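You operate a simulated robot arm through the tools that you are given. There is no shell and no other tool. Be economical: measure what you need, move in short steps, check, and stop when the job is done.

You are at the controls of a simulated two-armed robot. One attempt, no reset.

JOB
Drain the green water from the bath and refill it to the band.
Fine: heater off before you drain, set to 30C again after; both valves shut, nothing spilt.

It is judged by the outcome, as a careful person would: the job done as asked, and still so three seconds after it is handed in. It fails if anything else is knocked over, pushed out of place, dropped, spilled or broken.

ROBOT AND FRAMES
Two 7-joint arms with two-finger parallel grippers on one trunk, on a base that drives. Base frame: it is fixed to the floor where the robot stands at the start and does not move with it; the origin is under the middle of the robot, x ahead of it, y to its left, z up. Readings come in m, rad, newtons and seconds.
The left shoulder is at the start at [0.02, 0.138, 1.063], the right one opposite. With the tool pointing down near the work surface each hand reaches from about 0.1 to 0.4 m from the robot's upright axis, wherever it stands, measured 20 degrees to its own side. Places, roughly: drain valve [0.3, 0.1, 0.6]; fill valve [0.1, 0.6, 0.6]; heater knob [0.5, 0, 0.8]; water bath [0.4, 0.3, 0.6]. Payload 1.57 kg a hand.
Tool frame (each hand has its own): the origin (TCP) lies between the finger pads and is the grasp point; the fingertips stand 0.03 m ahead of it; z points along the fingers, y is the line along which they close. Largest opening 0.08 m; finger width 0.017, thickness 0.012; the body of the gripper, 0.04 by 0.082 m, starts 0.08 m behind the TCP.
Orientation is that of the tool frame in the base frame, as a unit quaternion [w, x, y, z]. With the fingers straight down and closing along the base's y, the tool's x points along the base's -x, its y along +y and its z along -z.

CONTROLS
- The arms move only by the tool apply_moves. It takes "left_deltas", "right_deltas" or both (then of equal length, played together; a hand with none holds still); each is a list of rows, each a list of 7 numbers: the turn, a rotation vector about the tool's x, y, z in degrees, then the shift along the tool's x, y, z in m, then the gripper command, from -1 (fully open) to 1 (shut), values between in proportion. In form: [[ax, ay, az, dx, dy, dz, fingers], ...]. A call has 1 to 8 rows; each row is the pose to reach, as a shift and turn from the pose commanded when the call began, along the tool's axes at that moment. Each row takes 0.2 s and may step no farther than 0.05 m and 0.15 rad from the row before; otherwise, or with a gripper value out of range, the whole call is refused. A pose out of reach is approached as far as the arm can. The call stops where the force on the tool passes 40 N (or 10 N more than at its start, if that is more) or the arm is blocked; 0.2 s more then pass. Each finger travels about 0.045 m/s and halts on what it meets, pressing with about 43 N; the grip force reading is that of the motor and also rises with nothing between the fingers. The clock runs only during rows and for 0.2 s after the last one: add rows that repeat a pose to give the fingers time. It gives the time, the measured TCP pose, the force on the tool (base axes), the opening and the grip force at its end, in the units of the frame above (readings bear some noise), with the torque about the TCP (base axes, N m) and any sound that the robot's microphone picked up.
- Cameras (640 x 400 px; columns grow to the right, rows downward): "scene" is now at [0.1866, 0.0237, 0.9586]; the picture's right is [0.26, -0.97, 0.00], its down [-0.44, -0.12, -0.89] and it looks along [0.86, 0.23, -0.45] (base axes); focal length 214 px, centre (320, 200). "left" rides on the left gripper at [0.072, 0.007, -0.122] in its tool frame; the picture's right is [-0.09, 1.00, 0.00], its down [-0.84, -0.08, -0.54] and it looks along [-0.54, -0.05, 0.84] (tool axes); focal length 238 px, centre (320, 200). "right" rides on the right gripper at [0.072, -0.007, -0.122] in its tool frame; the picture's right is [0.09, 1.00, 0.00], its down [-0.84, 0.08, -0.54] and it looks along [-0.54, 0.05, 0.84] (tool axes); focal length 238 px, centre (320, 200). There is no depth. A picture from a camera that has moved, and an enlarged one, comes with that camera's place and axes in the base frame and with its lens.
- camera(camera): a new picture of that camera. It takes no simulated time.
- lift_body(by): slides the trunk up (or, below 0, down) by that many m; the arms and the scene camera ride with it, the base frame stays. It gives what a move gives, with no picture.
- steer(legs): drives the robot by 1 to 6 legs, each [ahead, left, turn to the left] in m, m and rad, along the robot's own axes; the way and the turn of a leg run together, so that a leg with both is an arc; at most 1.5 m and 3.142 rad a leg. The arms and the cameras ride along, it lands a little off, and it stops where it bumps. It gives what a move gives.
- turn_head(pan, tilt): turns the head with the scene camera to pan (to the left, within 1.047 rad either way) and tilt (down, from -0.506 to 1.204), counted from straight ahead of the robot. It gives what a move gives.
- zoom(camera, box): a new picture of the part [left, top, right, bottom] of that camera's present view, enlarged. It takes no simulated time.
- sign_off(): hands the job in; it is judged then, once.

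Work in short steps. Places have to be worked out from the pictures, the camera data and where the tool is seen: move nearer, look again, correct. Check each grasp and each placing, and mend what went wrong. You have 120 turns and 92 pictures in all, those below and enlarged ones among them. Open the grippers and draw the arms clear of the work before you hand the job in, unless the task says otherwise; then end with one line.

The tools are called after ">>>" as a command line: name --argument value ..., lists and objects as JSON in quotes. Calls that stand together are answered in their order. apply_moves: Moves the arms, as the interface text tells. Its arguments: {"type":"object","properties":{"left_deltas":{"type":"array","items":{"type":"array","items":{"type":"number"}}},"right_deltas":{"type":"array","items":{"type":"array","items":{"type":"number"}}}},"required":[]} The other tools are called the same way: lift_body (by) slides the trunk up or down; steer (legs) drives the base; turn_head (pan, tilt) turns the head that bears the scene camera; camera (camera) takes a picture; zoom (camera, box) takes an enlarged picture of a part of a camera's view; sign_off () hands the job in.

At the start:

```text
clock: 0.0
left_tool_pos: [0.2486, 0.4194, 0.9971]
left_ee_rot: [0.001, -0.048, 0.965, -0.258]
left_wrist_force: [-0.4, 0.3, 0.0]
left_ft_torque: [-0.02, 0.01, -0.01]
left_finger_gap: 0.0801
left_gripper_force: 0.1
right_tool_pos: [0.2726, 0.0541, 0.9549]
right_ee_rot: [-0.289, 0.0, 0.957, 0.0]
right_wrist_force: [0.4, 0.2, 0.6]
right_ft_torque: [0.0, -0.01, -0.02]
right_finger_gap: 0.0797
right_gripper_force: 0.1
trunk travel left (down, up): [-0.438, 0.802]
robot x, y, heading: [-0.0005, -0.0002, -0.002]
head pan, tilt: [0.26, 0.469]
```

scene: 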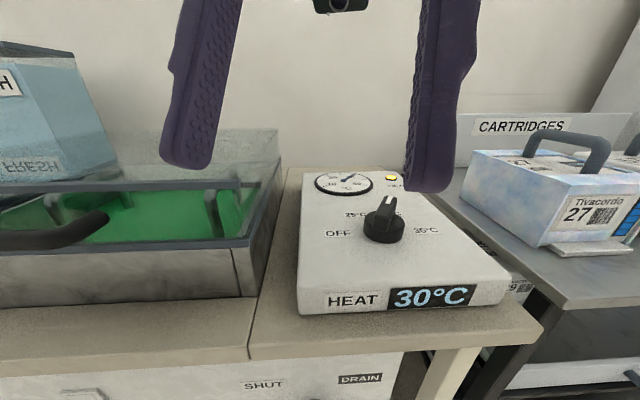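
right: 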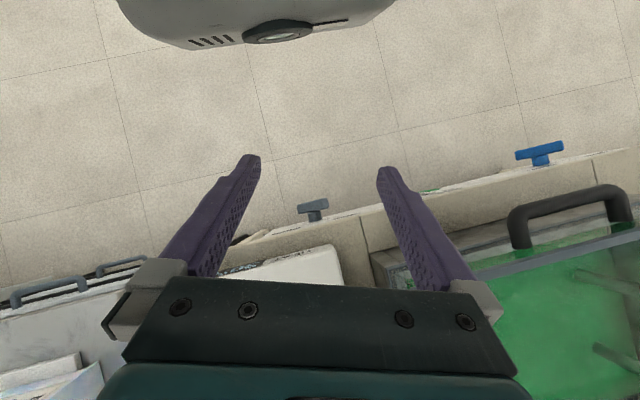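
left: 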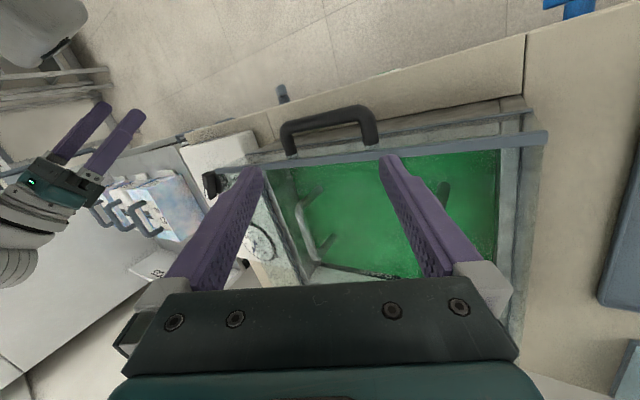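

The start pictures show the heater at 30°C, and the bath at left with green water. I'll turn the head to see the bath, tank and valves.

>>> turn_head --pan 0.8 --tilt 0.7

>>> camera --camera "scene"

>>> turn_head --pan 0.4 --tilt 1.15

>>> camera --camera "scene"

```text
clock: 1.0
left_tool_pos: [0.2478, 0.4196, 0.9957]
left_ee_rot: [0.0, -0.048, 0.965, -0.259]
left_wrist_force: [0.2, 0.4, 0.0]
left_ft_torque: [-0.05, -0.01, -0.01]
left_finger_gap: 0.08
left_gripper_force: 0.1
right_tool_pos: [0.2722, 0.0541, 0.9554]
right_ee_rot: [-0.291, 0.0, 0.957, 0.0]
right_wrist_force: [-0.3, 0.1, 0.6]
right_ft_torque: [0.01, -0.01, 0.0]
right_finger_gap: 0.08
right_gripper_force: 0.0
trunk travel left (down, up): [-0.438, 0.802]
robot x, y, heading: [-0.0022, -0.0007, -0.001]
head pan, tilt: [0.799, 0.7]
```

```text
88 pictures are left
camera scene: at [0.1573, 0.061, 0.9382], right [0.72, -0.7, 0.0], down [-0.45, -0.46, -0.77], along [0.53, 0.55, -0.64], focal length 214 px, centre (320, 200)
```

scene: 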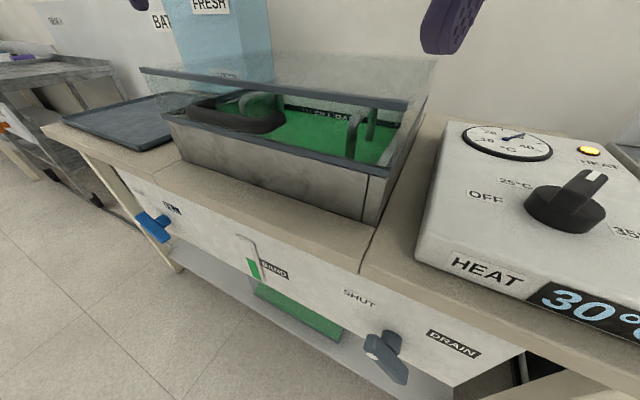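

```text
clock: 1.9
left_tool_pos: [0.2482, 0.4194, 0.9958]
left_ee_rot: [0.0, -0.047, 0.965, -0.26]
left_wrist_force: [-0.5, -0.8, 0.5]
left_ft_torque: [0.02, 0.02, -0.04]
left_finger_gap: 0.0797
left_gripper_force: 0.1
right_tool_pos: [0.2735, 0.0543, 0.953]
right_ee_rot: [-0.29, 0.0, 0.957, 0.0]
right_wrist_force: [-0.2, -0.5, 0.2]
right_ft_torque: [-0.03, 0.01, 0.0]
right_finger_gap: 0.0799
right_gripper_force: 0.2
trunk travel left (down, up): [-0.438, 0.802]
robot x, y, heading: [0.0001, 0.0014, -0.003]
head pan, tilt: [0.4, 1.15]
```

```text
87 pictures are left
camera scene: at [0.153, 0.0234, 0.9051], right [0.39, -0.92, 0.0], down [-0.84, -0.36, -0.41], along [0.38, 0.16, -0.91], focal length 214 px, centre (320, 200)
```

scene: 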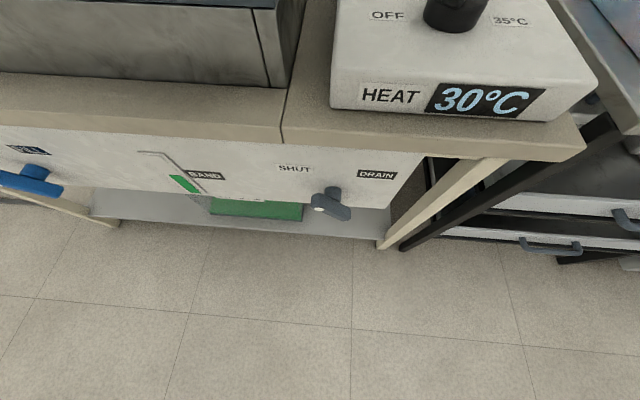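

Let me enlarge the gauge and the valves.

>>> turn_head --pan 0.7 --tilt 0.95

>>> zoom --camera "scene" --box '[60, 80, 280, 220]'

>>> zoom --camera "scene" --box '[220, 130, 500, 310]'

```text
clock: 2.7
left_tool_pos: [0.2479, 0.4196, 0.9959]
left_ee_rot: [0.0, -0.048, 0.964, -0.26]
left_wrist_force: [-0.9, 0.2, 0.1]
left_ft_torque: [0.0, 0.01, 0.0]
left_finger_gap: 0.0802
left_gripper_force: 0.0
right_tool_pos: [0.2733, 0.0541, 0.9549]
right_ee_rot: [-0.29, 0.0, 0.957, 0.0]
right_wrist_force: [-0.3, 0.5, -0.1]
right_ft_torque: [0.0, -0.03, 0.01]
right_finger_gap: 0.08
right_gripper_force: 0.0
trunk travel left (down, up): [-0.438, 0.802]
robot x, y, heading: [-0.0009, 0.0013, -0.003]
head pan, tilt: [0.7, 0.949]
```

```text
2.86 times, centred on (170, 150) of scene
camera zoom: at [0.1537, 0.0469, 0.9183], right [0.64, -0.77, 0.0], down [-0.62, -0.52, -0.58], along [0.45, 0.37, -0.81], focal length 613 px, centre (749, 343)
```

zoom: 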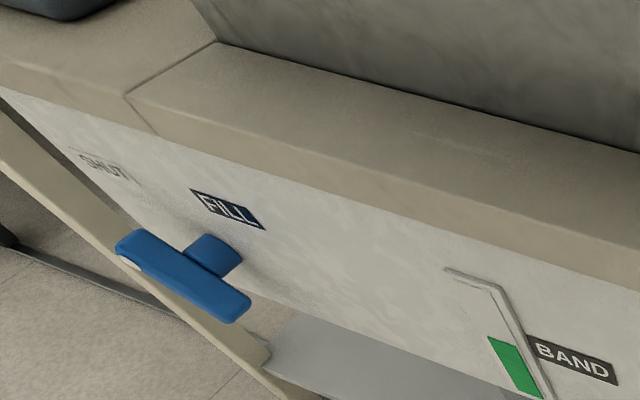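

```text
2.22 times, centred on (360, 220) of scene
camera zoom: at [0.1537, 0.0469, 0.9183], right [0.64, -0.77, 0.0], down [-0.62, -0.52, -0.58], along [0.45, 0.37, -0.81], focal length 477 px, centre (231, 156)
```

zoom: 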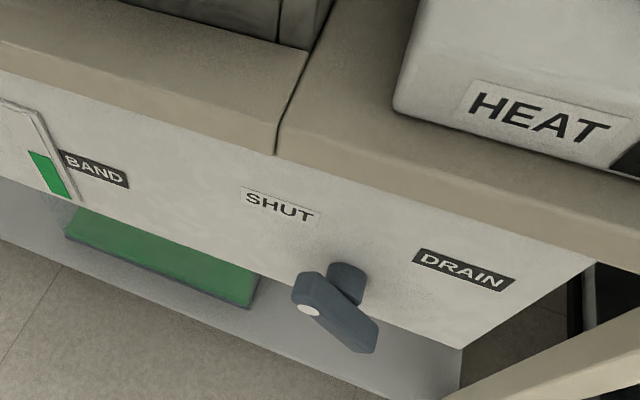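

The panel needs a frontal view to read the handles and the gauge. I'll back off a bit, which also gives the arms room to point forward.

>>> steer --legs '[[-0.4, 0, 0]]'

>>> turn_head --pan 0.5 --tilt 0.6

>>> camera --camera "scene"

```text
clock: 5.2
left_tool_pos: [-0.1564, 0.4201, 0.9959]
left_ee_rot: [0.002, -0.054, 0.964, -0.259]
left_wrist_force: [-0.9, 0.3, -0.3]
left_ft_torque: [0.01, 0.0, 0.0]
left_finger_gap: 0.0799
left_gripper_force: 0.2
right_tool_pos: [-0.1283, 0.0552, 0.9547]
right_ee_rot: [-0.29, -0.007, 0.957, -0.002]
right_wrist_force: [-0.8, 0.1, 1.1]
right_ft_torque: [0.0, -0.02, -0.05]
right_finger_gap: 0.0799
right_gripper_force: 0.0
trunk travel left (down, up): [-0.438, 0.802]
robot x, y, heading: [-0.3986, -0.0049, 0.014]
head pan, tilt: [0.7, 0.949]
```

```text
clock: 6.0
left_tool_pos: [-0.157, 0.4195, 0.9952]
left_ee_rot: [0.001, -0.054, 0.964, -0.259]
left_wrist_force: [-0.4, -0.1, 0.1]
left_ft_torque: [-0.02, 0.0, 0.03]
left_finger_gap: 0.0802
left_gripper_force: 0.0
right_tool_pos: [-0.1274, 0.0549, 0.9536]
right_ee_rot: [-0.29, -0.007, 0.957, -0.002]
right_wrist_force: [0.2, 0.8, 0.9]
right_ft_torque: [-0.01, -0.02, 0.01]
right_finger_gap: 0.0801
right_gripper_force: 0.0
trunk travel left (down, up): [-0.438, 0.802]
robot x, y, heading: [-0.3964, -0.0046, 0.014]
head pan, tilt: [0.499, 0.6]
```

```text
84 pictures are left
camera scene: at [-0.2241, 0.0421, 0.9467], right [0.49, -0.87, 0.0], down [-0.49, -0.28, -0.82], along [0.72, 0.4, -0.57], focal length 214 px, centre (320, 200)
```

scene: 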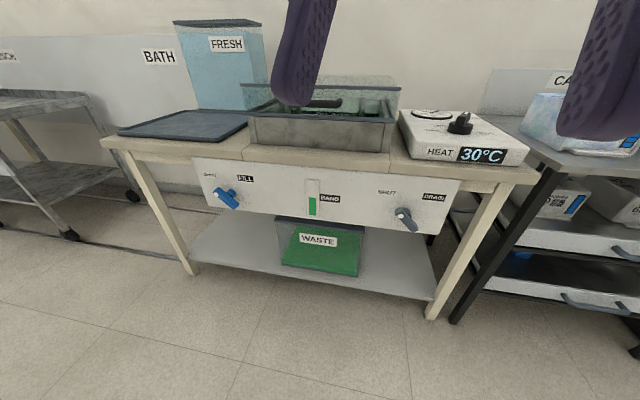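

Now I can see the waste tank, fresh tank and both valves; enlarge the panel.

>>> zoom --camera "scene" --box '[260, 165, 480, 290]'

>>> zoom --camera "scene" --box '[180, 150, 360, 260]'

>>> zoom --camera "scene" --box '[380, 90, 540, 190]'

```text
2.91 times, centred on (370, 228) of scene
camera zoom: at [-0.2241, 0.0421, 0.9467], right [0.49, -0.87, 0.0], down [-0.49, -0.28, -0.82], along [0.72, 0.4, -0.57], focal length 624 px, centre (174, 120)
```

zoom: 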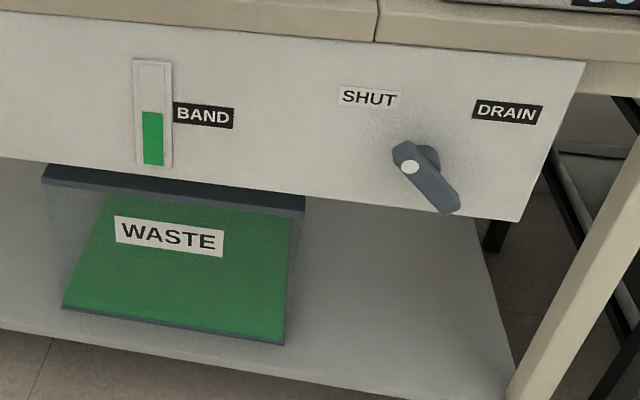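

```text
3.56 times, centred on (270, 205) of scene
camera zoom: at [-0.2241, 0.0421, 0.9467], right [0.49, -0.87, 0.0], down [-0.49, -0.28, -0.82], along [0.72, 0.4, -0.57], focal length 763 px, centre (498, 182)
```

zoom: 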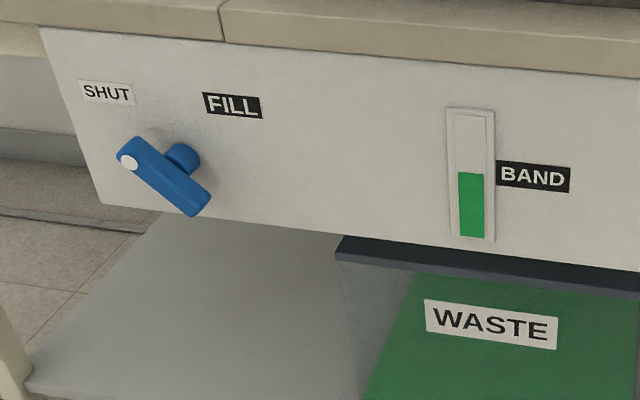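

```text
4.00 times, centred on (460, 140) of scene
camera zoom: at [-0.2241, 0.0421, 0.9467], right [0.49, -0.87, 0.0], down [-0.49, -0.28, -0.82], along [0.72, 0.4, -0.57], focal length 858 px, centre (-240, 440)
```

zoom: 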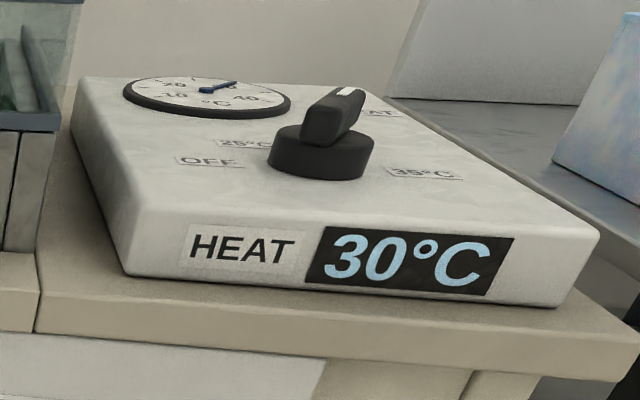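

Heater knob estimated at about (0.46, 0.0, 0.79); drain hub at about (0.31, 0.06, 0.575), its dot toward SHUT, and the same with fill. The heater comes first: I drive so the knob lies in the right arm's reach.

>>> steer --legs '[[0.46, 0.13, -0.014]]'

>>> turn_head --pan -0.2 --tilt 0.75

>>> camera --camera "scene"

```text
clock: 8.8
left_tool_pos: [0.3154, 0.5465, 0.9956]
left_ee_rot: [-0.001, -0.044, 0.965, -0.259]
left_wrist_force: [0.3, -0.2, -0.4]
left_ft_torque: [0.03, -0.01, 0.04]
left_finger_gap: 0.0799
left_gripper_force: 0.2
right_tool_pos: [0.3373, 0.1802, 0.9547]
right_ee_rot: [-0.29, 0.002, 0.957, 0.0]
right_wrist_force: [0.1, -0.7, -0.5]
right_ft_torque: [-0.02, 0.0, 0.03]
right_finger_gap: 0.0801
right_gripper_force: 0.0
trunk travel left (down, up): [-0.438, 0.802]
robot x, y, heading: [0.063, 0.1287, -0.006]
head pan, tilt: [0.499, 0.6]
```

```text
clock: 9.9
left_tool_pos: [0.3157, 0.5478, 0.9971]
left_ee_rot: [-0.001, -0.044, 0.965, -0.259]
left_wrist_force: [1.0, -0.9, 0.4]
left_ft_torque: [0.03, -0.04, -0.04]
left_finger_gap: 0.0802
left_gripper_force: 0.1
right_tool_pos: [0.3369, 0.1809, 0.9551]
right_ee_rot: [-0.29, 0.003, 0.957, 0.0]
right_wrist_force: [-0.3, -0.3, 0.3]
right_ft_torque: [-0.01, 0.01, -0.03]
right_finger_gap: 0.0799
right_gripper_force: 0.0
trunk travel left (down, up): [-0.438, 0.802]
robot x, y, heading: [0.0626, 0.1271, -0.005]
head pan, tilt: [-0.201, 0.75]
```

```text
80 pictures are left
camera scene: at [0.244, 0.1118, 0.9339], right [-0.2, -0.98, 0.0], down [-0.67, 0.14, -0.73], along [0.72, -0.15, -0.68], focal length 214 px, centre (320, 200)
```

scene: 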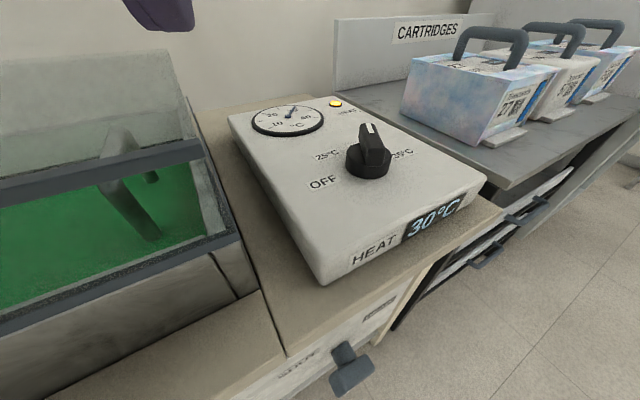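

Knob is at about (0.46, 0, bar top near 0.80) with OFF roughly 100° counter-clockwise of the present direction. I straighten the right hand and bring it above the knob.

>>> apply_moves --right_deltas '[[0, -5.6, 0, -0.0221, -0.0302, -0.0038, -1], [0, -11.2, 0, -0.0442, -0.0603, -0.0075, -1], [0, -16.8, 0, -0.0663, -0.0905, -0.0113, -1], [0, -22.4, 0, -0.0884, -0.1207, -0.0151, -1], [0, -28, 0, -0.1105, -0.1508, -0.0188, -1], [0, -33.7, 0, -0.1326, -0.181, -0.0226, -1], [0, -33.7, 0, -0.1326, -0.181, -0.0226, -1]]'

>>> camera --camera "right"

>>> camera --camera "scene"

```text
clock: 11.5
left_tool_pos: [0.316, 0.5468, 0.9959]
left_ee_rot: [-0.001, -0.045, 0.965, -0.259]
left_wrist_force: [-0.7, 0.3, -0.2]
left_ft_torque: [-0.02, 0.02, 0.0]
left_finger_gap: 0.0801
left_gripper_force: 0.0
right_tool_pos: [0.458, 0.0007, 0.8986]
right_ee_rot: [0.001, 0.003, 1.0, 0.0]
right_wrist_force: [0.4, 0.0, 0.0]
right_ft_torque: [0.02, -0.01, 0.0]
right_finger_gap: 0.0801
right_gripper_force: 0.1
trunk travel left (down, up): [-0.438, 0.802]
robot x, y, heading: [0.063, 0.1287, -0.006]
head pan, tilt: [-0.201, 0.75]
```

```text
79 pictures are left
camera right: at [0.388, -0.0077, 1.0202], right [-0.09, 1.0, 0.0], down [0.84, 0.07, 0.54], along [0.54, 0.05, -0.84], focal length 238 px, centre (320, 200)
```

right: 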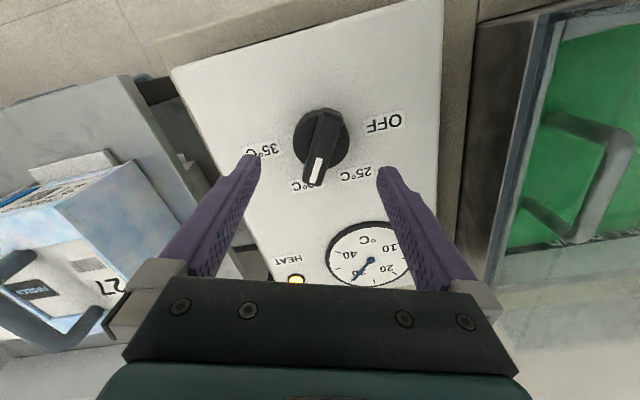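

```text
78 pictures are left
camera scene: at [0.244, 0.1119, 0.9339], right [-0.21, -0.98, 0.0], down [-0.67, 0.14, -0.73], along [0.72, -0.15, -0.68], focal length 214 px, centre (320, 200)
```

scene: 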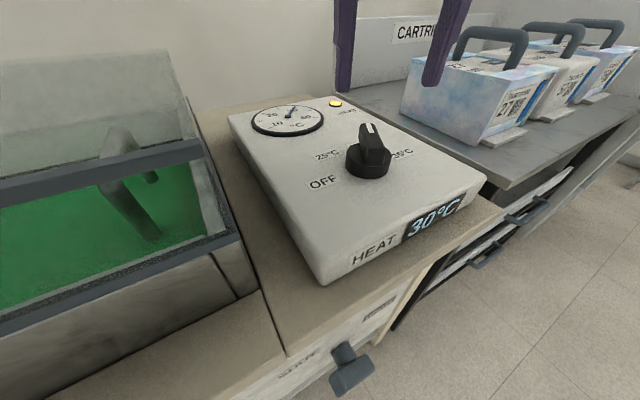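

The hand is right above the knob. I enlarge to measure the exact pointer and label angles.

>>> zoom --camera "right" --box '[240, 90, 410, 200]'

```text
3.64 times, centred on (325, 145) of right
camera zoom: at [0.388, -0.0077, 1.0202], right [-0.09, 1.0, 0.0], down [0.84, 0.07, 0.54], along [0.54, 0.05, -0.84], focal length 867 px, centre (302, 400)
```

zoom: 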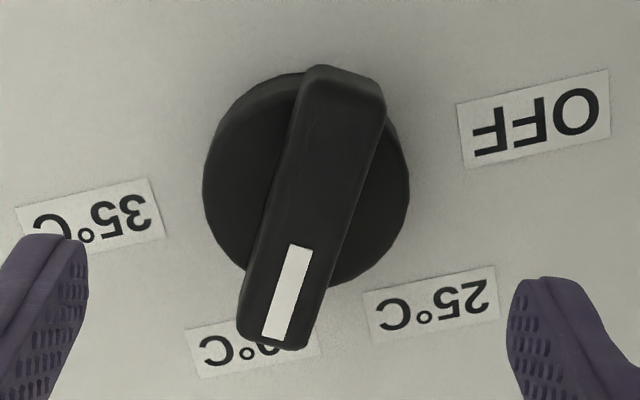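

Pointer is at about −10°, OFF about +116–118° counter-clockwise from it, knob axis ≈ (0.468, 0.001). I yaw to line up with the bar and lower partway.

>>> apply_moves --right_deltas '[[0, 0, 5, -0.005, 0.0005, 0.025, -1], [0, 0, 10, -0.01, 0.0005, 0.05, -1], [0, 0, 10, -0.01, 0.0005, 0.062, -1], [0, 0, 10, -0.01, 0.0005, 0.062, -1]]'

>>> zoom --camera "scene" --box '[280, 60, 480, 220]'

>>> camera --camera "right"

```text
clock: 12.5
left_tool_pos: [0.3155, 0.5465, 0.9965]
left_ee_rot: [0.0, -0.046, 0.965, -0.259]
left_wrist_force: [-0.8, -0.3, 0.8]
left_ft_torque: [0.01, 0.02, -0.01]
left_finger_gap: 0.0798
left_gripper_force: 0.1
right_tool_pos: [0.4692, 0.0012, 0.8367]
right_ee_rot: [0.0, 0.09, 0.996, -0.001]
right_wrist_force: [0.8, 0.7, 0.9]
right_ft_torque: [0.03, 0.01, -0.01]
right_finger_gap: 0.0801
right_gripper_force: 0.1
trunk travel left (down, up): [-0.438, 0.802]
robot x, y, heading: [0.0654, 0.1283, -0.013]
head pan, tilt: [-0.201, 0.75]
```

```text
2.50 times, centred on (380, 140) of scene
camera zoom: at [0.244, 0.1117, 0.9339], right [-0.21, -0.98, 0.0], down [-0.67, 0.14, -0.73], along [0.72, -0.15, -0.68], focal length 536 px, centre (170, 350)
```

zoom: 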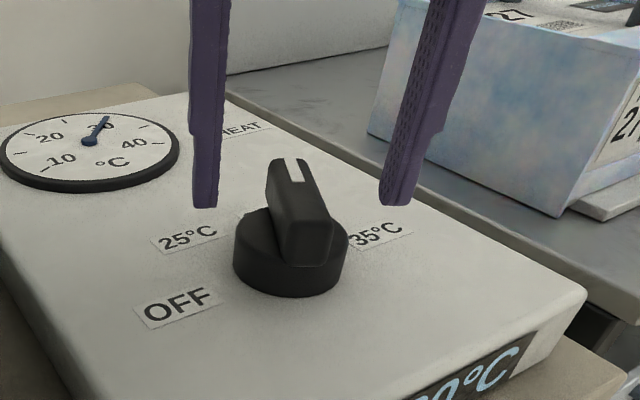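

```text
75 pictures are left
camera right: at [0.3981, 0.0063, 0.9584], right [0.09, 1.0, 0.0], down [0.84, -0.07, 0.54], along [0.54, -0.05, -0.84], focal length 238 px, centre (320, 200)
```

right: 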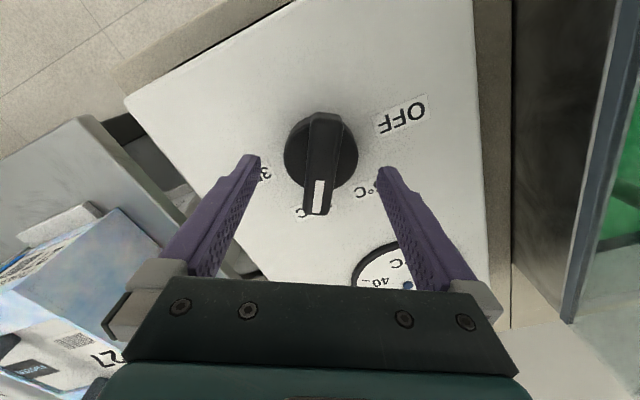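

Fingertips at ≈0.807, bar from ≈0.79 to 0.812, well centred. Lower 12 mm and close.

>>> apply_moves --right_deltas '[[0, 0, 0, 0, 0, 0.012, -1], [0, 0, 0, 0, 0, 0.012, 1], [0, 0, 0, 0, 0, 0.012, 1], [0, 0, 0, 0, 0, 0.012, 1], [0, 0, 0, 0, 0, 0.012, 1], [0, 0, 0, 0, 0, 0.012, 1]]'

>>> zoom --camera "scene" --box '[280, 60, 480, 220]'

```text
clock: 13.9
left_tool_pos: [0.3154, 0.5476, 0.9961]
left_ee_rot: [-0.001, -0.044, 0.965, -0.259]
left_wrist_force: [-0.4, 0.2, 0.4]
left_ft_torque: [0.01, 0.0, -0.01]
left_finger_gap: 0.0797
left_gripper_force: 0.0
right_tool_pos: [0.4691, 0.0012, 0.8245]
right_ee_rot: [0.0, 0.09, 0.996, 0.0]
right_wrist_force: [0.3, 1.1, -0.9]
right_ft_torque: [-0.09, 0.06, -0.01]
right_finger_gap: 0.0211
right_gripper_force: 27.4
trunk travel left (down, up): [-0.438, 0.802]
robot x, y, heading: [0.0648, 0.1273, -0.004]
head pan, tilt: [-0.201, 0.75]
```

```text
2.50 times, centred on (380, 140) of scene
camera zoom: at [0.2439, 0.1121, 0.9338], right [-0.21, -0.98, 0.0], down [-0.67, 0.14, -0.73], along [0.72, -0.15, -0.68], focal length 536 px, centre (170, 350)
```

zoom: 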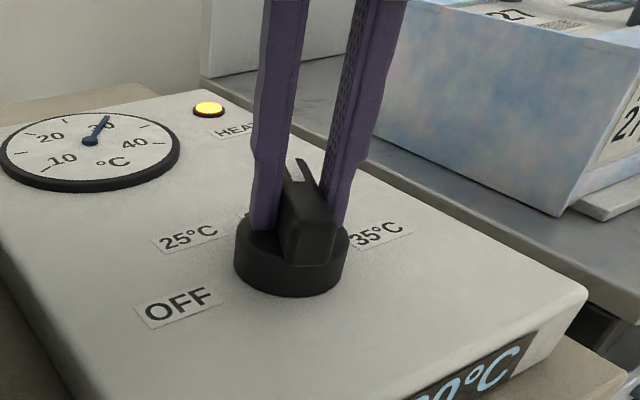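

Gripped (21 mm). Turn counter-clockwise from above 60° (tool z −60°) first.

>>> apply_moves --right_deltas '[[0, 0, -8, 0, 0, 0, 1], [0, 0, -16, 0, 0, 0, 1], [0, 0, -24, 0, 0, 0, 1], [0, 0, -32, 0, 0, 0, 1], [0, 0, -40, 0, 0, 0, 1], [0, 0, -48, 0, 0, 0, 1], [0, 0, -56, 0, 0, 0, 1], [0, 0, -60, 0, 0, 0, 1]]'

>>> camera --camera "scene"

```text
clock: 15.9
left_tool_pos: [0.3218, 0.5473, 0.9975]
left_ee_rot: [0.002, -0.045, 0.965, -0.259]
left_wrist_force: [-0.2, 0.5, -1.0]
left_ft_torque: [0.03, 0.05, -0.01]
left_finger_gap: 0.08
left_gripper_force: 0.0
right_tool_pos: [0.4559, -0.014, 0.831]
right_ee_rot: [0.022, -0.4, 0.916, -0.005]
right_wrist_force: [26.5, -1.4, -3.9]
right_ft_torque: [0.85, -0.82, -0.42]
right_finger_gap: 0.021
right_gripper_force: 34.8
right hand out of reach, approached as far as the arm can: row 7, 8
trunk travel left (down, up): [-0.438, 0.802]
robot x, y, heading: [0.064, 0.1281, -0.004]
head pan, tilt: [-0.201, 0.75]
stopped in row 8 (right hand): the force on the tool passed its limit at 42 N (the readings are from after the stop); the commanded pose is now the measured one
```

```text
73 pictures are left
camera scene: at [0.2505, 0.1125, 0.9351], right [-0.2, -0.98, 0.0], down [-0.66, 0.14, -0.73], along [0.72, -0.15, -0.68], focal length 214 px, centre (320, 200)
```

scene: 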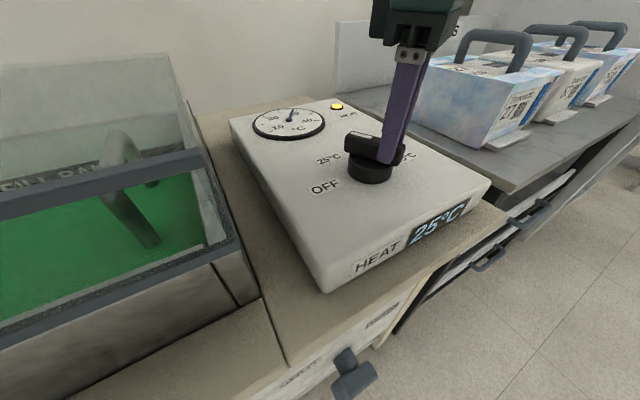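

The display reads 25°C; the arm ran out of reach at about +47°. I release, lift and unwind, then drive a little closer and regrip.

>>> apply_moves --right_deltas '[[0, 0, 0, 0, 0, 0, -1], [0, 0, 0, 0, 0, 0, -1], [0, 0, 0, 0, 0, 0, -1], [0, 0, 0, 0, 0, 0, -1], [0, 0, 0, 0, 0, -0.03, -1], [0, 0, 0, 0, 0, -0.07, -1], [0, 0, 0, 0, 0, -0.07, -1]]'

>>> steer --legs '[[0.08, 0, 0]]'

>>> camera --camera "right"

```text
clock: 17.5
left_tool_pos: [0.3154, 0.548, 0.9953]
left_ee_rot: [0.0, -0.045, 0.965, -0.259]
left_wrist_force: [1.0, -0.2, 0.8]
left_ft_torque: [0.01, -0.03, 0.0]
left_finger_gap: 0.0798
left_gripper_force: 0.1
right_tool_pos: [0.444, -0.0128, 0.898]
right_ee_rot: [0.011, -0.403, 0.915, -0.002]
right_wrist_force: [0.3, 0.5, -0.1]
right_ft_torque: [-0.01, 0.01, 0.02]
right_finger_gap: 0.0801
right_gripper_force: 0.0
trunk travel left (down, up): [-0.438, 0.802]
robot x, y, heading: [0.0642, 0.1278, -0.002]
head pan, tilt: [-0.201, 0.75]
```

```text
clock: 18.5
left_tool_pos: [0.3956, 0.5476, 0.9963]
left_ee_rot: [0.0, -0.044, 0.965, -0.259]
left_wrist_force: [0.5, 1.0, -0.5]
left_ft_torque: [0.01, 0.05, 0.0]
left_finger_gap: 0.0799
left_gripper_force: 0.1
right_tool_pos: [0.5231, -0.0131, 0.8961]
right_ee_rot: [0.012, -0.404, 0.915, -0.001]
right_wrist_force: [0.1, 0.0, -0.3]
right_ft_torque: [0.03, 0.04, 0.01]
right_finger_gap: 0.0799
right_gripper_force: 0.0
trunk travel left (down, up): [-0.438, 0.802]
robot x, y, heading: [0.1475, 0.1303, -0.004]
head pan, tilt: [-0.201, 0.75]
```

```text
72 pictures are left
camera right: at [0.4787, -0.0724, 1.0172], right [-0.8, 0.6, -0.01], down [0.49, 0.67, 0.56], along [0.35, 0.44, -0.83], focal length 238 px, centre (320, 200)
```

right: 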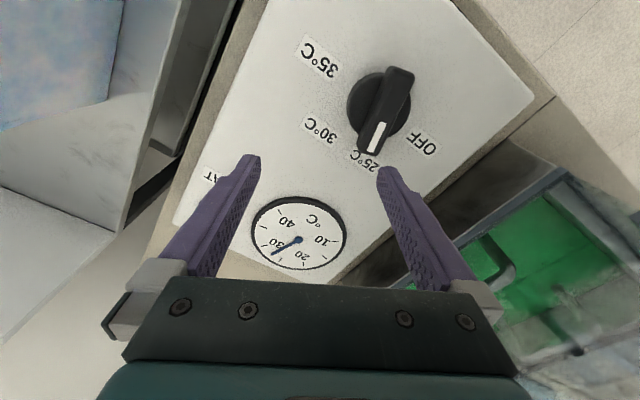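

Closer drive worked; knob axis ≈ (0.470, 0.000), pointer ≈ 44°. I centre over it and test in the air how far the wrist can yaw.

>>> apply_moves --right_deltas '[[0, 0, 0, 0.013, 0.025, 0, -1], [0, 0, -8, 0.0261, 0.0493, 0, -1], [0, 0, -16, 0.0261, 0.0493, 0, -1], [0, 0, -24, 0.0261, 0.0493, 0, -1], [0, 0, -32, 0.0261, 0.0493, 0, -1], [0, 0, -40, 0.0261, 0.0493, 0, -1], [0, 0, -48, 0.0261, 0.0493, 0, -1], [0, 0, -56, 0.0261, 0.0493, 0, -1]]'

```text
clock: 20.2
left_tool_pos: [0.3956, 0.5471, 0.9961]
left_ee_rot: [0.0, -0.046, 0.965, -0.259]
left_wrist_force: [-1.1, -0.3, -0.9]
left_ft_torque: [0.01, -0.02, 0.04]
left_finger_gap: 0.0798
left_gripper_force: 0.1
right_tool_pos: [0.38, 0.0353, 0.8836]
right_ee_rot: [-0.036, 0.733, -0.679, 0.039]
right_wrist_force: [1.8, -15.2, 19.1]
right_ft_torque: [1.28, 1.11, 0.68]
right_finger_gap: 0.0802
right_gripper_force: 0.0
right hand out of reach, approached as far as the arm can: row 4, 5, 6, 7, 8
trunk travel left (down, up): [-0.438, 0.802]
robot x, y, heading: [0.1443, 0.1276, -0.005]
head pan, tilt: [-0.201, 0.75]
stopped in row 8 (right hand): the force on the tool passed its limit at 124 N (the readings are from after the stop); the commanded pose is now the measured one
```

It drifted and hit something while out of reach. Look right away.

>>> camera --camera "scene"

>>> camera --camera "right"

>>> camera --camera "left"

```text
71 pictures are left
camera scene: at [0.3233, 0.113, 0.9313], right [-0.19, -0.98, 0.0], down [-0.69, 0.13, -0.71], along [0.7, -0.13, -0.7], focal length 214 px, centre (320, 200)
```

scene: 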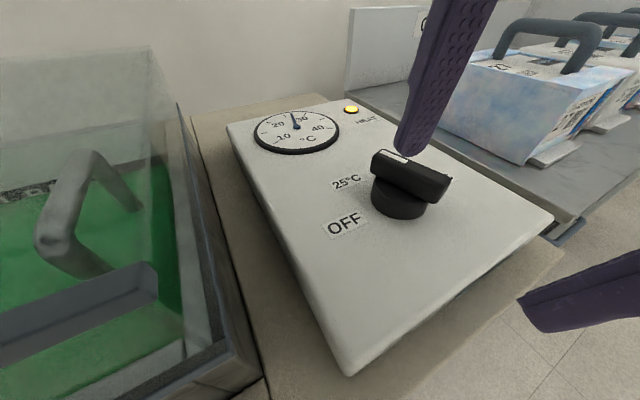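

```text
70 pictures are left
camera right: at [0.3792, -0.036, 1.0064], right [-0.98, -0.17, -0.11], down [-0.2, 0.83, 0.52], along [0.0, 0.53, -0.85], focal length 238 px, centre (320, 200)
```

right: 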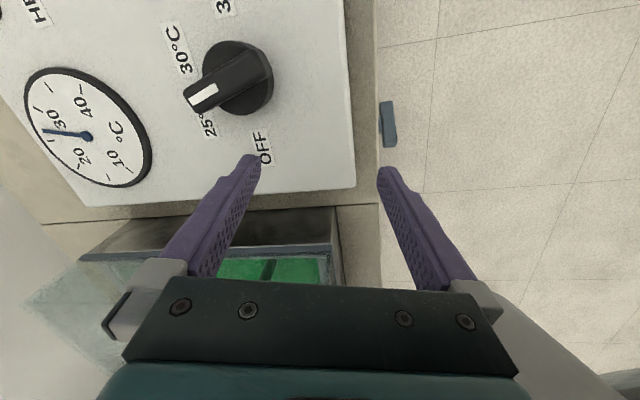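

```text
69 pictures are left
camera left: at [0.321, 0.6078, 1.0985], right [0.0, 0.87, -0.5], down [0.83, 0.28, 0.49], along [0.56, -0.42, -0.72], focal length 238 px, centre (320, 200)
```

left: 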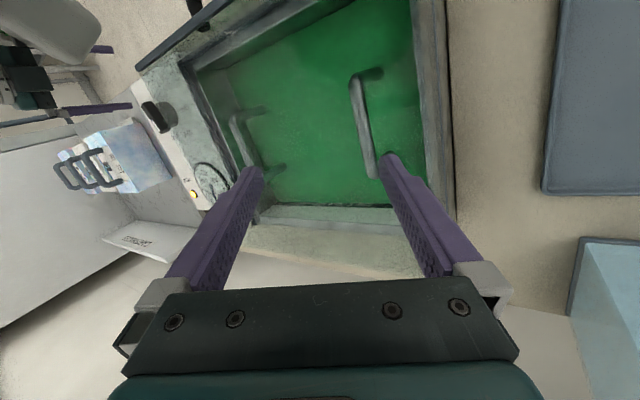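

The hand met the robot's own trunk; the scene is undisturbed. I retreat the hand outward and unwind, then plan to nudge the knob to OFF with closed fingertips instead.

>>> apply_moves --right_deltas '[[0, 0, 0, 0.01, -0.02, -0.01, -1], [0, 0, 6, 0.03, -0.045, -0.02, -1], [0, 0, 14, 0.05, -0.076, -0.036, -1], [0, 0, 22, 0.061, -0.08, -0.036, -1], [0, 0, 30, 0.061, -0.08, -0.036, 1], [0, 0, 38, 0.061, -0.08, -0.036, 1], [0, 0, 46, 0.061, -0.08, -0.036, 1]]'

```text
clock: 21.8
left_tool_pos: [0.3957, 0.5478, 0.9958]
left_ee_rot: [-0.001, -0.046, 0.965, -0.259]
left_wrist_force: [-0.4, -0.1, 0.7]
left_ft_torque: [0.04, -0.01, 0.04]
left_finger_gap: 0.0801
left_gripper_force: 0.0
right_tool_pos: [0.4556, -0.018, 0.9199]
right_ee_rot: [0.036, -0.413, 0.91, -0.022]
right_wrist_force: [0.8, 0.5, 0.3]
right_ft_torque: [-0.01, 0.0, -0.01]
right_finger_gap: 0.0098
right_gripper_force: 0.5
right hand out of reach, approached as far as the arm can: row 1, 2, 3, 4
trunk travel left (down, up): [-0.438, 0.802]
robot x, y, heading: [0.1471, 0.1313, -0.007]
head pan, tilt: [-0.201, 0.75]
```

Recovered. Straighten to yaw 0 with fingers closed, above the clockwise side of the pointer.

>>> apply_moves --right_deltas '[[-0.4, 0.7, 8, -0.008, -0.006, 0.0, 1], [-0.9, 1.4, 16, -0.016, -0.012, 0.0, 1], [-1.3, 2.1, 24, -0.024, -0.018, 0.0, 1], [-1.7, 2.8, 32, -0.032, -0.024, 0.01, 1], [-2.2, 3.5, 40, -0.04, -0.03, 0.02, 1], [-2.6, 4.2, 48.4, -0.047, -0.036, 0.02, 1], [-2.6, 4.2, 48.4, -0.047, -0.036, 0.02, 1]]'

>>> camera --camera "right"

```text
clock: 23.4
left_tool_pos: [0.3959, 0.5478, 0.9967]
left_ee_rot: [0.0, -0.045, 0.965, -0.259]
left_wrist_force: [0.8, 0.3, -0.1]
left_ft_torque: [0.02, 0.0, -0.01]
left_finger_gap: 0.0801
left_gripper_force: 0.1
right_tool_pos: [0.5193, -0.0069, 0.9141]
right_ee_rot: [0.011, -0.001, 1.0, 0.007]
right_wrist_force: [-0.1, 0.1, 0.5]
right_ft_torque: [-0.01, 0.03, 0.02]
right_finger_gap: 0.0
right_gripper_force: 21.3
trunk travel left (down, up): [-0.438, 0.802]
robot x, y, heading: [0.1476, 0.1325, -0.003]
head pan, tilt: [-0.201, 0.75]
```

```text
68 pictures are left
camera right: at [0.4451, -0.0153, 1.0341], right [-0.09, 1.0, 0.01], down [0.82, 0.07, 0.56], along [0.56, 0.06, -0.83], focal length 238 px, centre (320, 200)
```

right: 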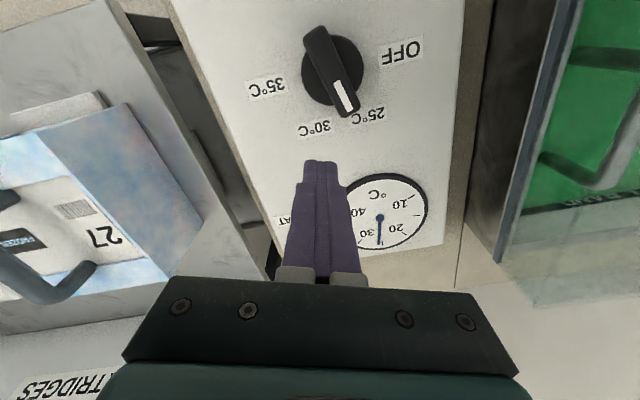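

Fingers are clear of the pointer on its clockwise side. I lower to ~0.827 and check before pushing.

>>> apply_moves --right_deltas '[[0, 0, 0, 0, 0, 0.045, 1], [0, 0, 0, 0.002, 0, 0.087, 1], [0, 0, 0, 0.002, 0, 0.087, 1]]'

>>> zoom --camera "scene" --box '[260, 80, 520, 260]'

```text
clock: 24.2
left_tool_pos: [0.3947, 0.5463, 0.9949]
left_ee_rot: [0.0, -0.045, 0.965, -0.26]
left_wrist_force: [-0.2, -0.3, 0.2]
left_ft_torque: [0.0, 0.0, -0.01]
left_finger_gap: 0.08
left_gripper_force: 0.1
right_tool_pos: [0.5191, -0.0049, 0.8251]
right_ee_rot: [0.01, -0.002, 1.0, 0.007]
right_wrist_force: [0.1, 0.1, -0.8]
right_ft_torque: [0.01, 0.01, 0.05]
right_finger_gap: 0.0
right_gripper_force: 21.2
trunk travel left (down, up): [-0.438, 0.802]
robot x, y, heading: [0.1425, 0.129, 0.004]
head pan, tilt: [-0.201, 0.75]
```

```text
2.22 times, centred on (390, 170) of scene
camera zoom: at [0.3246, 0.1116, 0.9339], right [-0.2, -0.98, 0.0], down [-0.67, 0.14, -0.73], along [0.72, -0.15, -0.68], focal length 477 px, centre (164, 267)
```

zoom: 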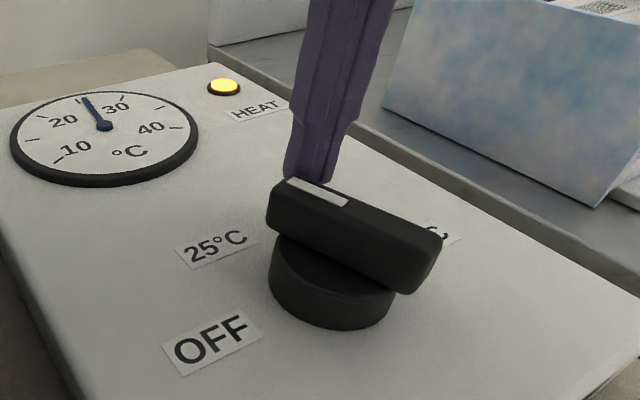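

Clear and at the right height, behind the pointer. Push it around along the arc.

>>> apply_moves --right_deltas '[[0, 0, 0, 0.0105, 0.006, 0, 1], [0, 0, 0, 0.0142, 0.0201, 0, 1], [0, 0, 0, 0.0227, 0.0316, 0, 1], [0, 0, 0, 0.0306, 0.0377, 0, 1], [0, 0, 0, 0.0358, 0.0402, 0, 1], [0, 0, 0, 0.0358, 0.0402, 0, 1]]'

>>> camera --camera "scene"

>>> camera --camera "right"

```text
clock: 25.6
left_tool_pos: [0.3954, 0.5465, 0.996]
left_ee_rot: [0.0, -0.045, 0.965, -0.26]
left_wrist_force: [0.0, -0.2, 0.3]
left_ft_torque: [0.01, 0.01, -0.04]
left_finger_gap: 0.0801
left_gripper_force: 0.0
right_tool_pos: [0.4828, 0.0354, 0.8274]
right_ee_rot: [0.012, -0.001, 1.0, 0.005]
right_wrist_force: [0.0, -0.3, -0.1]
right_ft_torque: [0.0, 0.02, 0.01]
right_finger_gap: 0.0
right_gripper_force: 20.9
trunk travel left (down, up): [-0.438, 0.802]
robot x, y, heading: [0.1473, 0.1318, -0.002]
head pan, tilt: [-0.201, 0.75]
```

```text
66 pictures are left
camera scene: at [0.3245, 0.1117, 0.9339], right [-0.2, -0.98, 0.0], down [-0.67, 0.14, -0.73], along [0.72, -0.15, -0.68], focal length 214 px, centre (320, 200)
```

scene: 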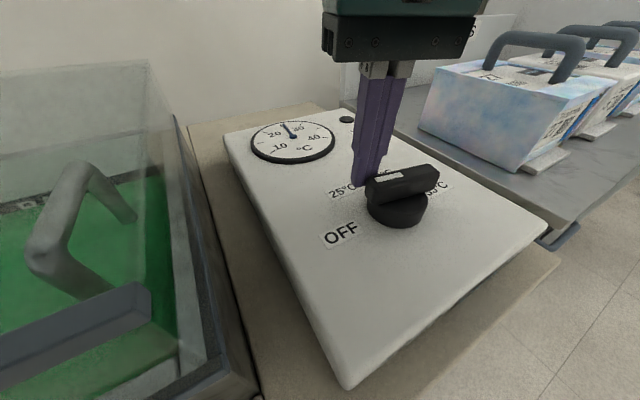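

```text
65 pictures are left
camera right: at [0.4101, 0.0259, 0.9475], right [-0.09, 1.0, 0.01], down [0.82, 0.07, 0.56], along [0.56, 0.06, -0.83], focal length 238 px, centre (320, 200)
```

right: 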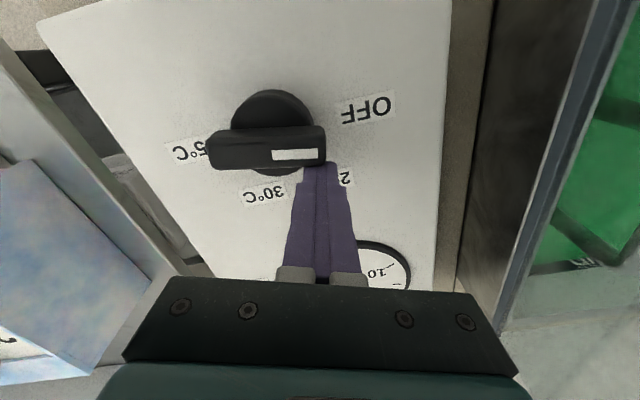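

The heat light is out, but the pointer is at about 87°, short of the OFF label. Push a further ~13 mm in −x.

>>> apply_moves --right_deltas '[[0, 0, 0, 0.006, 0, 0, 1], [0, 0, 0, 0.0125, -0.002, 0, 1], [0, 0, 0, 0.0125, -0.002, 0, 1]]'

>>> camera --camera "right"

```text
clock: 26.4
left_tool_pos: [0.3993, 0.5487, 0.9977]
left_ee_rot: [0.002, -0.044, 0.965, -0.259]
left_wrist_force: [0.0, 0.4, 0.1]
left_ft_torque: [0.01, -0.01, 0.01]
left_finger_gap: 0.08
left_gripper_force: 0.0
right_tool_pos: [0.4776, 0.0345, 0.8282]
right_ee_rot: [0.018, 0.0, 1.0, 0.007]
right_wrist_force: [30.6, 8.6, -22.3]
right_ft_torque: [0.35, -0.54, 0.26]
right_finger_gap: 0.0
right_gripper_force: 21.2
trunk travel left (down, up): [-0.438, 0.802]
robot x, y, heading: [0.1451, 0.1297, -0.003]
head pan, tilt: [-0.201, 0.75]
```

```text
64 pictures are left
camera right: at [0.4035, 0.0259, 0.9469], right [-0.09, 1.0, 0.01], down [0.82, 0.07, 0.57], along [0.57, 0.06, -0.82], focal length 238 px, centre (320, 200)
```

right: 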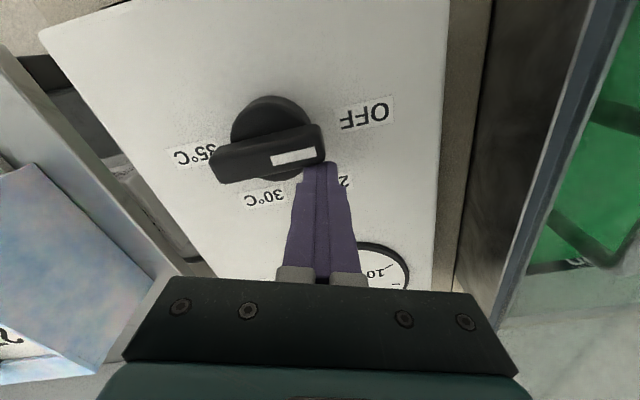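

It reached the end stop, pointer at OFF. Back off, raise the hand, then check the display.

>>> apply_moves --right_deltas '[[0, 0, 0, -0.025, 0, 0, 1], [0, 0, 0, -0.03, 0, -0.03, 1], [0, 0, 0, -0.03, 0, -0.08, 1], [0, 0, 0, -0.03, 0, -0.12, 1]]'

>>> steer --legs '[[-0.35, 0, 0]]'

>>> camera --camera "scene"

```text
clock: 27.4
left_tool_pos: [0.3947, 0.5477, 0.9967]
left_ee_rot: [-0.001, -0.045, 0.965, -0.259]
left_wrist_force: [-0.7, -0.1, 0.1]
left_ft_torque: [0.01, -0.01, 0.0]
left_finger_gap: 0.08
left_gripper_force: 0.0
right_tool_pos: [0.4961, 0.0326, 0.9477]
right_ee_rot: [0.011, -0.002, 1.0, 0.005]
right_wrist_force: [-0.3, 0.3, -0.5]
right_ft_torque: [-0.02, 0.01, 0.0]
right_finger_gap: 0.0
right_gripper_force: 21.5
trunk travel left (down, up): [-0.438, 0.802]
robot x, y, heading: [0.1435, 0.1276, -0.003]
head pan, tilt: [-0.201, 0.75]
```

```text
clock: 29.7
left_tool_pos: [0.0442, 0.5495, 0.9953]
left_ee_rot: [0.0, -0.045, 0.965, -0.26]
left_wrist_force: [-0.6, -0.2, -0.3]
left_ft_torque: [0.01, 0.02, 0.02]
left_finger_gap: 0.08
left_gripper_force: 0.1
right_tool_pos: [0.1432, 0.0335, 0.9461]
right_ee_rot: [0.011, 0.0, 1.0, 0.005]
right_wrist_force: [-0.7, 0.2, 0.1]
right_ft_torque: [-0.02, -0.02, 0.03]
right_finger_gap: 0.0002
right_gripper_force: 22.2
trunk travel left (down, up): [-0.438, 0.802]
robot x, y, heading: [-0.2076, 0.1282, -0.005]
head pan, tilt: [-0.201, 0.75]
```

```text
63 pictures are left
camera scene: at [-0.0283, 0.1133, 0.9338], right [-0.21, -0.98, 0.0], down [-0.67, 0.14, -0.73], along [0.72, -0.15, -0.68], focal length 214 px, centre (320, 200)
```

scene: 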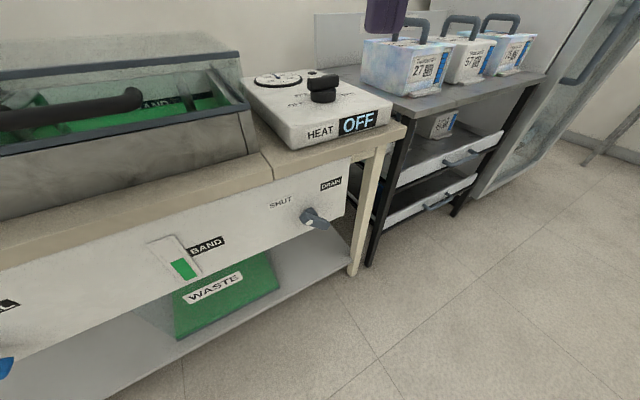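

Display reads OFF. Now the drain valve: lower the trunk and point the right hand forward, well in front of the panel.

>>> lift_body --by -0.2

>>> apply_moves --right_deltas '[[0, -8, 0, 0, 0, 0, 0], [0, -16, 0, 0, 0, 0.01, -0.5], [0, -24, 0, 0, 0, 0.02, -1], [0, -32, 0, 0, 0, 0.03, -1], [0, -40, 0, 0, 0, 0.04, -1], [0, -48, 0, 0, 0, 0.05, -1], [0, -56, 0, 0, 0, 0.06, -1], [0, -64, 0, 0, 0, 0.07, -1]]'

```text
clock: 31.9
left_tool_pos: [0.0446, 0.5477, 0.7964]
left_ee_rot: [-0.001, -0.045, 0.965, -0.259]
left_wrist_force: [0.2, 0.3, -0.1]
left_ft_torque: [0.0, 0.04, 0.0]
left_finger_gap: 0.08
left_gripper_force: 0.0
right_tool_pos: [0.1444, 0.0339, 0.747]
right_ee_rot: [0.012, 0.0, 1.0, 0.005]
right_wrist_force: [0.3, -0.2, 0.4]
right_ft_torque: [0.02, 0.03, 0.03]
right_finger_gap: 0.0
right_gripper_force: 21.0
trunk travel left (down, up): [-0.238, 1.002]
robot x, y, heading: [-0.2088, 0.1335, -0.007]
head pan, tilt: [-0.201, 0.75]
```

```text
clock: 33.9
left_tool_pos: [0.0436, 0.5478, 0.796]
left_ee_rot: [0.0, -0.044, 0.965, -0.26]
left_wrist_force: [0.6, 0.1, 0.5]
left_ft_torque: [0.02, 0.0, 0.01]
left_finger_gap: 0.0799
left_gripper_force: 0.0
right_tool_pos: [0.1393, -0.0076, 0.6498]
right_ee_rot: [0.499, 0.078, 0.863, -0.018]
right_wrist_force: [0.2, 0.3, 0.0]
right_ft_torque: [0.02, 0.0, -0.04]
right_finger_gap: 0.0799
right_gripper_force: 0.0
trunk travel left (down, up): [-0.238, 1.002]
robot x, y, heading: [-0.2056, 0.1316, 0.001]
head pan, tilt: [-0.201, 0.75]
stopped in row 8 (right hand): the arm was blocked; the commanded pose is now the measured one
```

The wrist was blocked at 60° pitch with the arm folded. I back the base 0.15 m and extend the arm while finishing the turn to horizontal and the −45° roll.

>>> steer --legs '[[-0.15, 0, 0]]'

>>> apply_moves --right_deltas '[[0, 0, 0, -0.003, 0.02, 0.04, -1], [0, 0, 0, -0.006, 0.05, 0.08, -1], [0.54, -3.95, -6.1, -0.009, 0.075, 0.121, -1], [1.07, -7.9, -12.2, -0.009, 0.075, 0.121, -1], [1.6, -11.85, -18.3, -0.009, 0.075, 0.121, -1], [2.15, -15.8, -24.4, -0.009, 0.075, 0.121, -1], [2.7, -19.75, -30.5, -0.009, 0.075, 0.121, -1], [3.2, -23.7, -36.6, -0.009, 0.075, 0.121, -1]]'

```text
clock: 35.2
left_tool_pos: [-0.1063, 0.5492, 0.7956]
left_ee_rot: [-0.001, -0.044, 0.965, -0.259]
left_wrist_force: [0.1, 1.5, -0.4]
left_ft_torque: [0.01, 0.03, 0.02]
left_finger_gap: 0.0798
left_gripper_force: 0.1
right_tool_pos: [-0.0113, -0.0085, 0.6506]
right_ee_rot: [0.499, 0.079, 0.863, -0.02]
right_wrist_force: [0.5, -0.5, 0.6]
right_ft_torque: [0.01, 0.01, 0.0]
right_finger_gap: 0.08
right_gripper_force: 0.0
trunk travel left (down, up): [-0.238, 1.002]
robot x, y, heading: [-0.3588, 0.1325, -0.009]
head pan, tilt: [-0.201, 0.75]
```

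```text
clock: 37.0
left_tool_pos: [-0.1069, 0.5494, 0.7959]
left_ee_rot: [-0.001, -0.044, 0.965, -0.259]
left_wrist_force: [0.2, 0.5, 0.1]
left_ft_torque: [0.03, -0.03, -0.01]
left_finger_gap: 0.0803
left_gripper_force: 0.1
right_tool_pos: [0.1022, 0.0871, 0.6317]
right_ee_rot: [0.623, -0.182, 0.729, -0.22]
right_wrist_force: [-0.1, 0.7, -0.1]
right_ft_torque: [0.0, 0.02, 0.01]
right_finger_gap: 0.0797
right_gripper_force: 0.1
right hand out of reach, approached as far as the arm can: row 6, 7, 8
trunk travel left (down, up): [-0.238, 1.002]
robot x, y, heading: [-0.3636, 0.1356, -0.005]
head pan, tilt: [-0.201, 0.75]
```

Part of the turn is still out of reach, likely a wrist limit with the shoulder so high. Lower the trunk further, then raise the hand relative to it.

>>> lift_body --by -0.18

>>> turn_head --pan -0.3 --tilt 0.3

>>> camera --camera "scene"

```text
clock: 39.0
left_tool_pos: [-0.1061, 0.5492, 0.6163]
left_ee_rot: [-0.001, -0.043, 0.965, -0.258]
left_wrist_force: [-0.2, 0.2, -0.2]
left_ft_torque: [0.0, 0.0, 0.03]
left_finger_gap: 0.0801
left_gripper_force: 0.1
right_tool_pos: [0.1025, 0.0886, 0.4498]
right_ee_rot: [0.622, -0.182, 0.729, -0.218]
right_wrist_force: [-0.3, 0.4, -0.1]
right_ft_torque: [0.0, 0.03, 0.02]
right_finger_gap: 0.0799
right_gripper_force: 0.1
trunk travel left (down, up): [-0.058, 1.182]
robot x, y, heading: [-0.3605, 0.1337, -0.01]
head pan, tilt: [-0.201, 0.75]
```

```text
clock: 39.9
left_tool_pos: [-0.1076, 0.5499, 0.6152]
left_ee_rot: [-0.001, -0.044, 0.965, -0.26]
left_wrist_force: [0.7, -0.6, 0.4]
left_ft_torque: [0.0, -0.01, 0.02]
left_finger_gap: 0.08
left_gripper_force: 0.0
right_tool_pos: [0.103, 0.0874, 0.4509]
right_ee_rot: [0.623, -0.182, 0.729, -0.217]
right_wrist_force: [-0.8, 0.6, 0.7]
right_ft_torque: [-0.01, 0.03, -0.01]
right_finger_gap: 0.0799
right_gripper_force: 0.1
trunk travel left (down, up): [-0.058, 1.182]
robot x, y, heading: [-0.3574, 0.1321, -0.008]
head pan, tilt: [-0.3, 0.3]
```

```text
62 pictures are left
camera scene: at [-0.1717, 0.1031, 0.5942], right [-0.3, -0.95, 0.0], down [-0.28, 0.09, -0.95], along [0.91, -0.29, -0.3], focal length 214 px, centre (320, 200)
```

scene: 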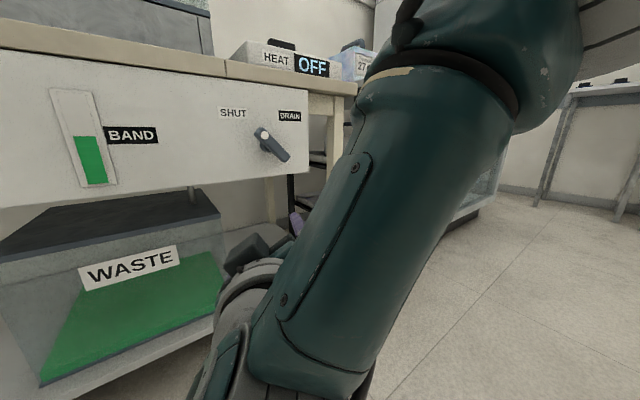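

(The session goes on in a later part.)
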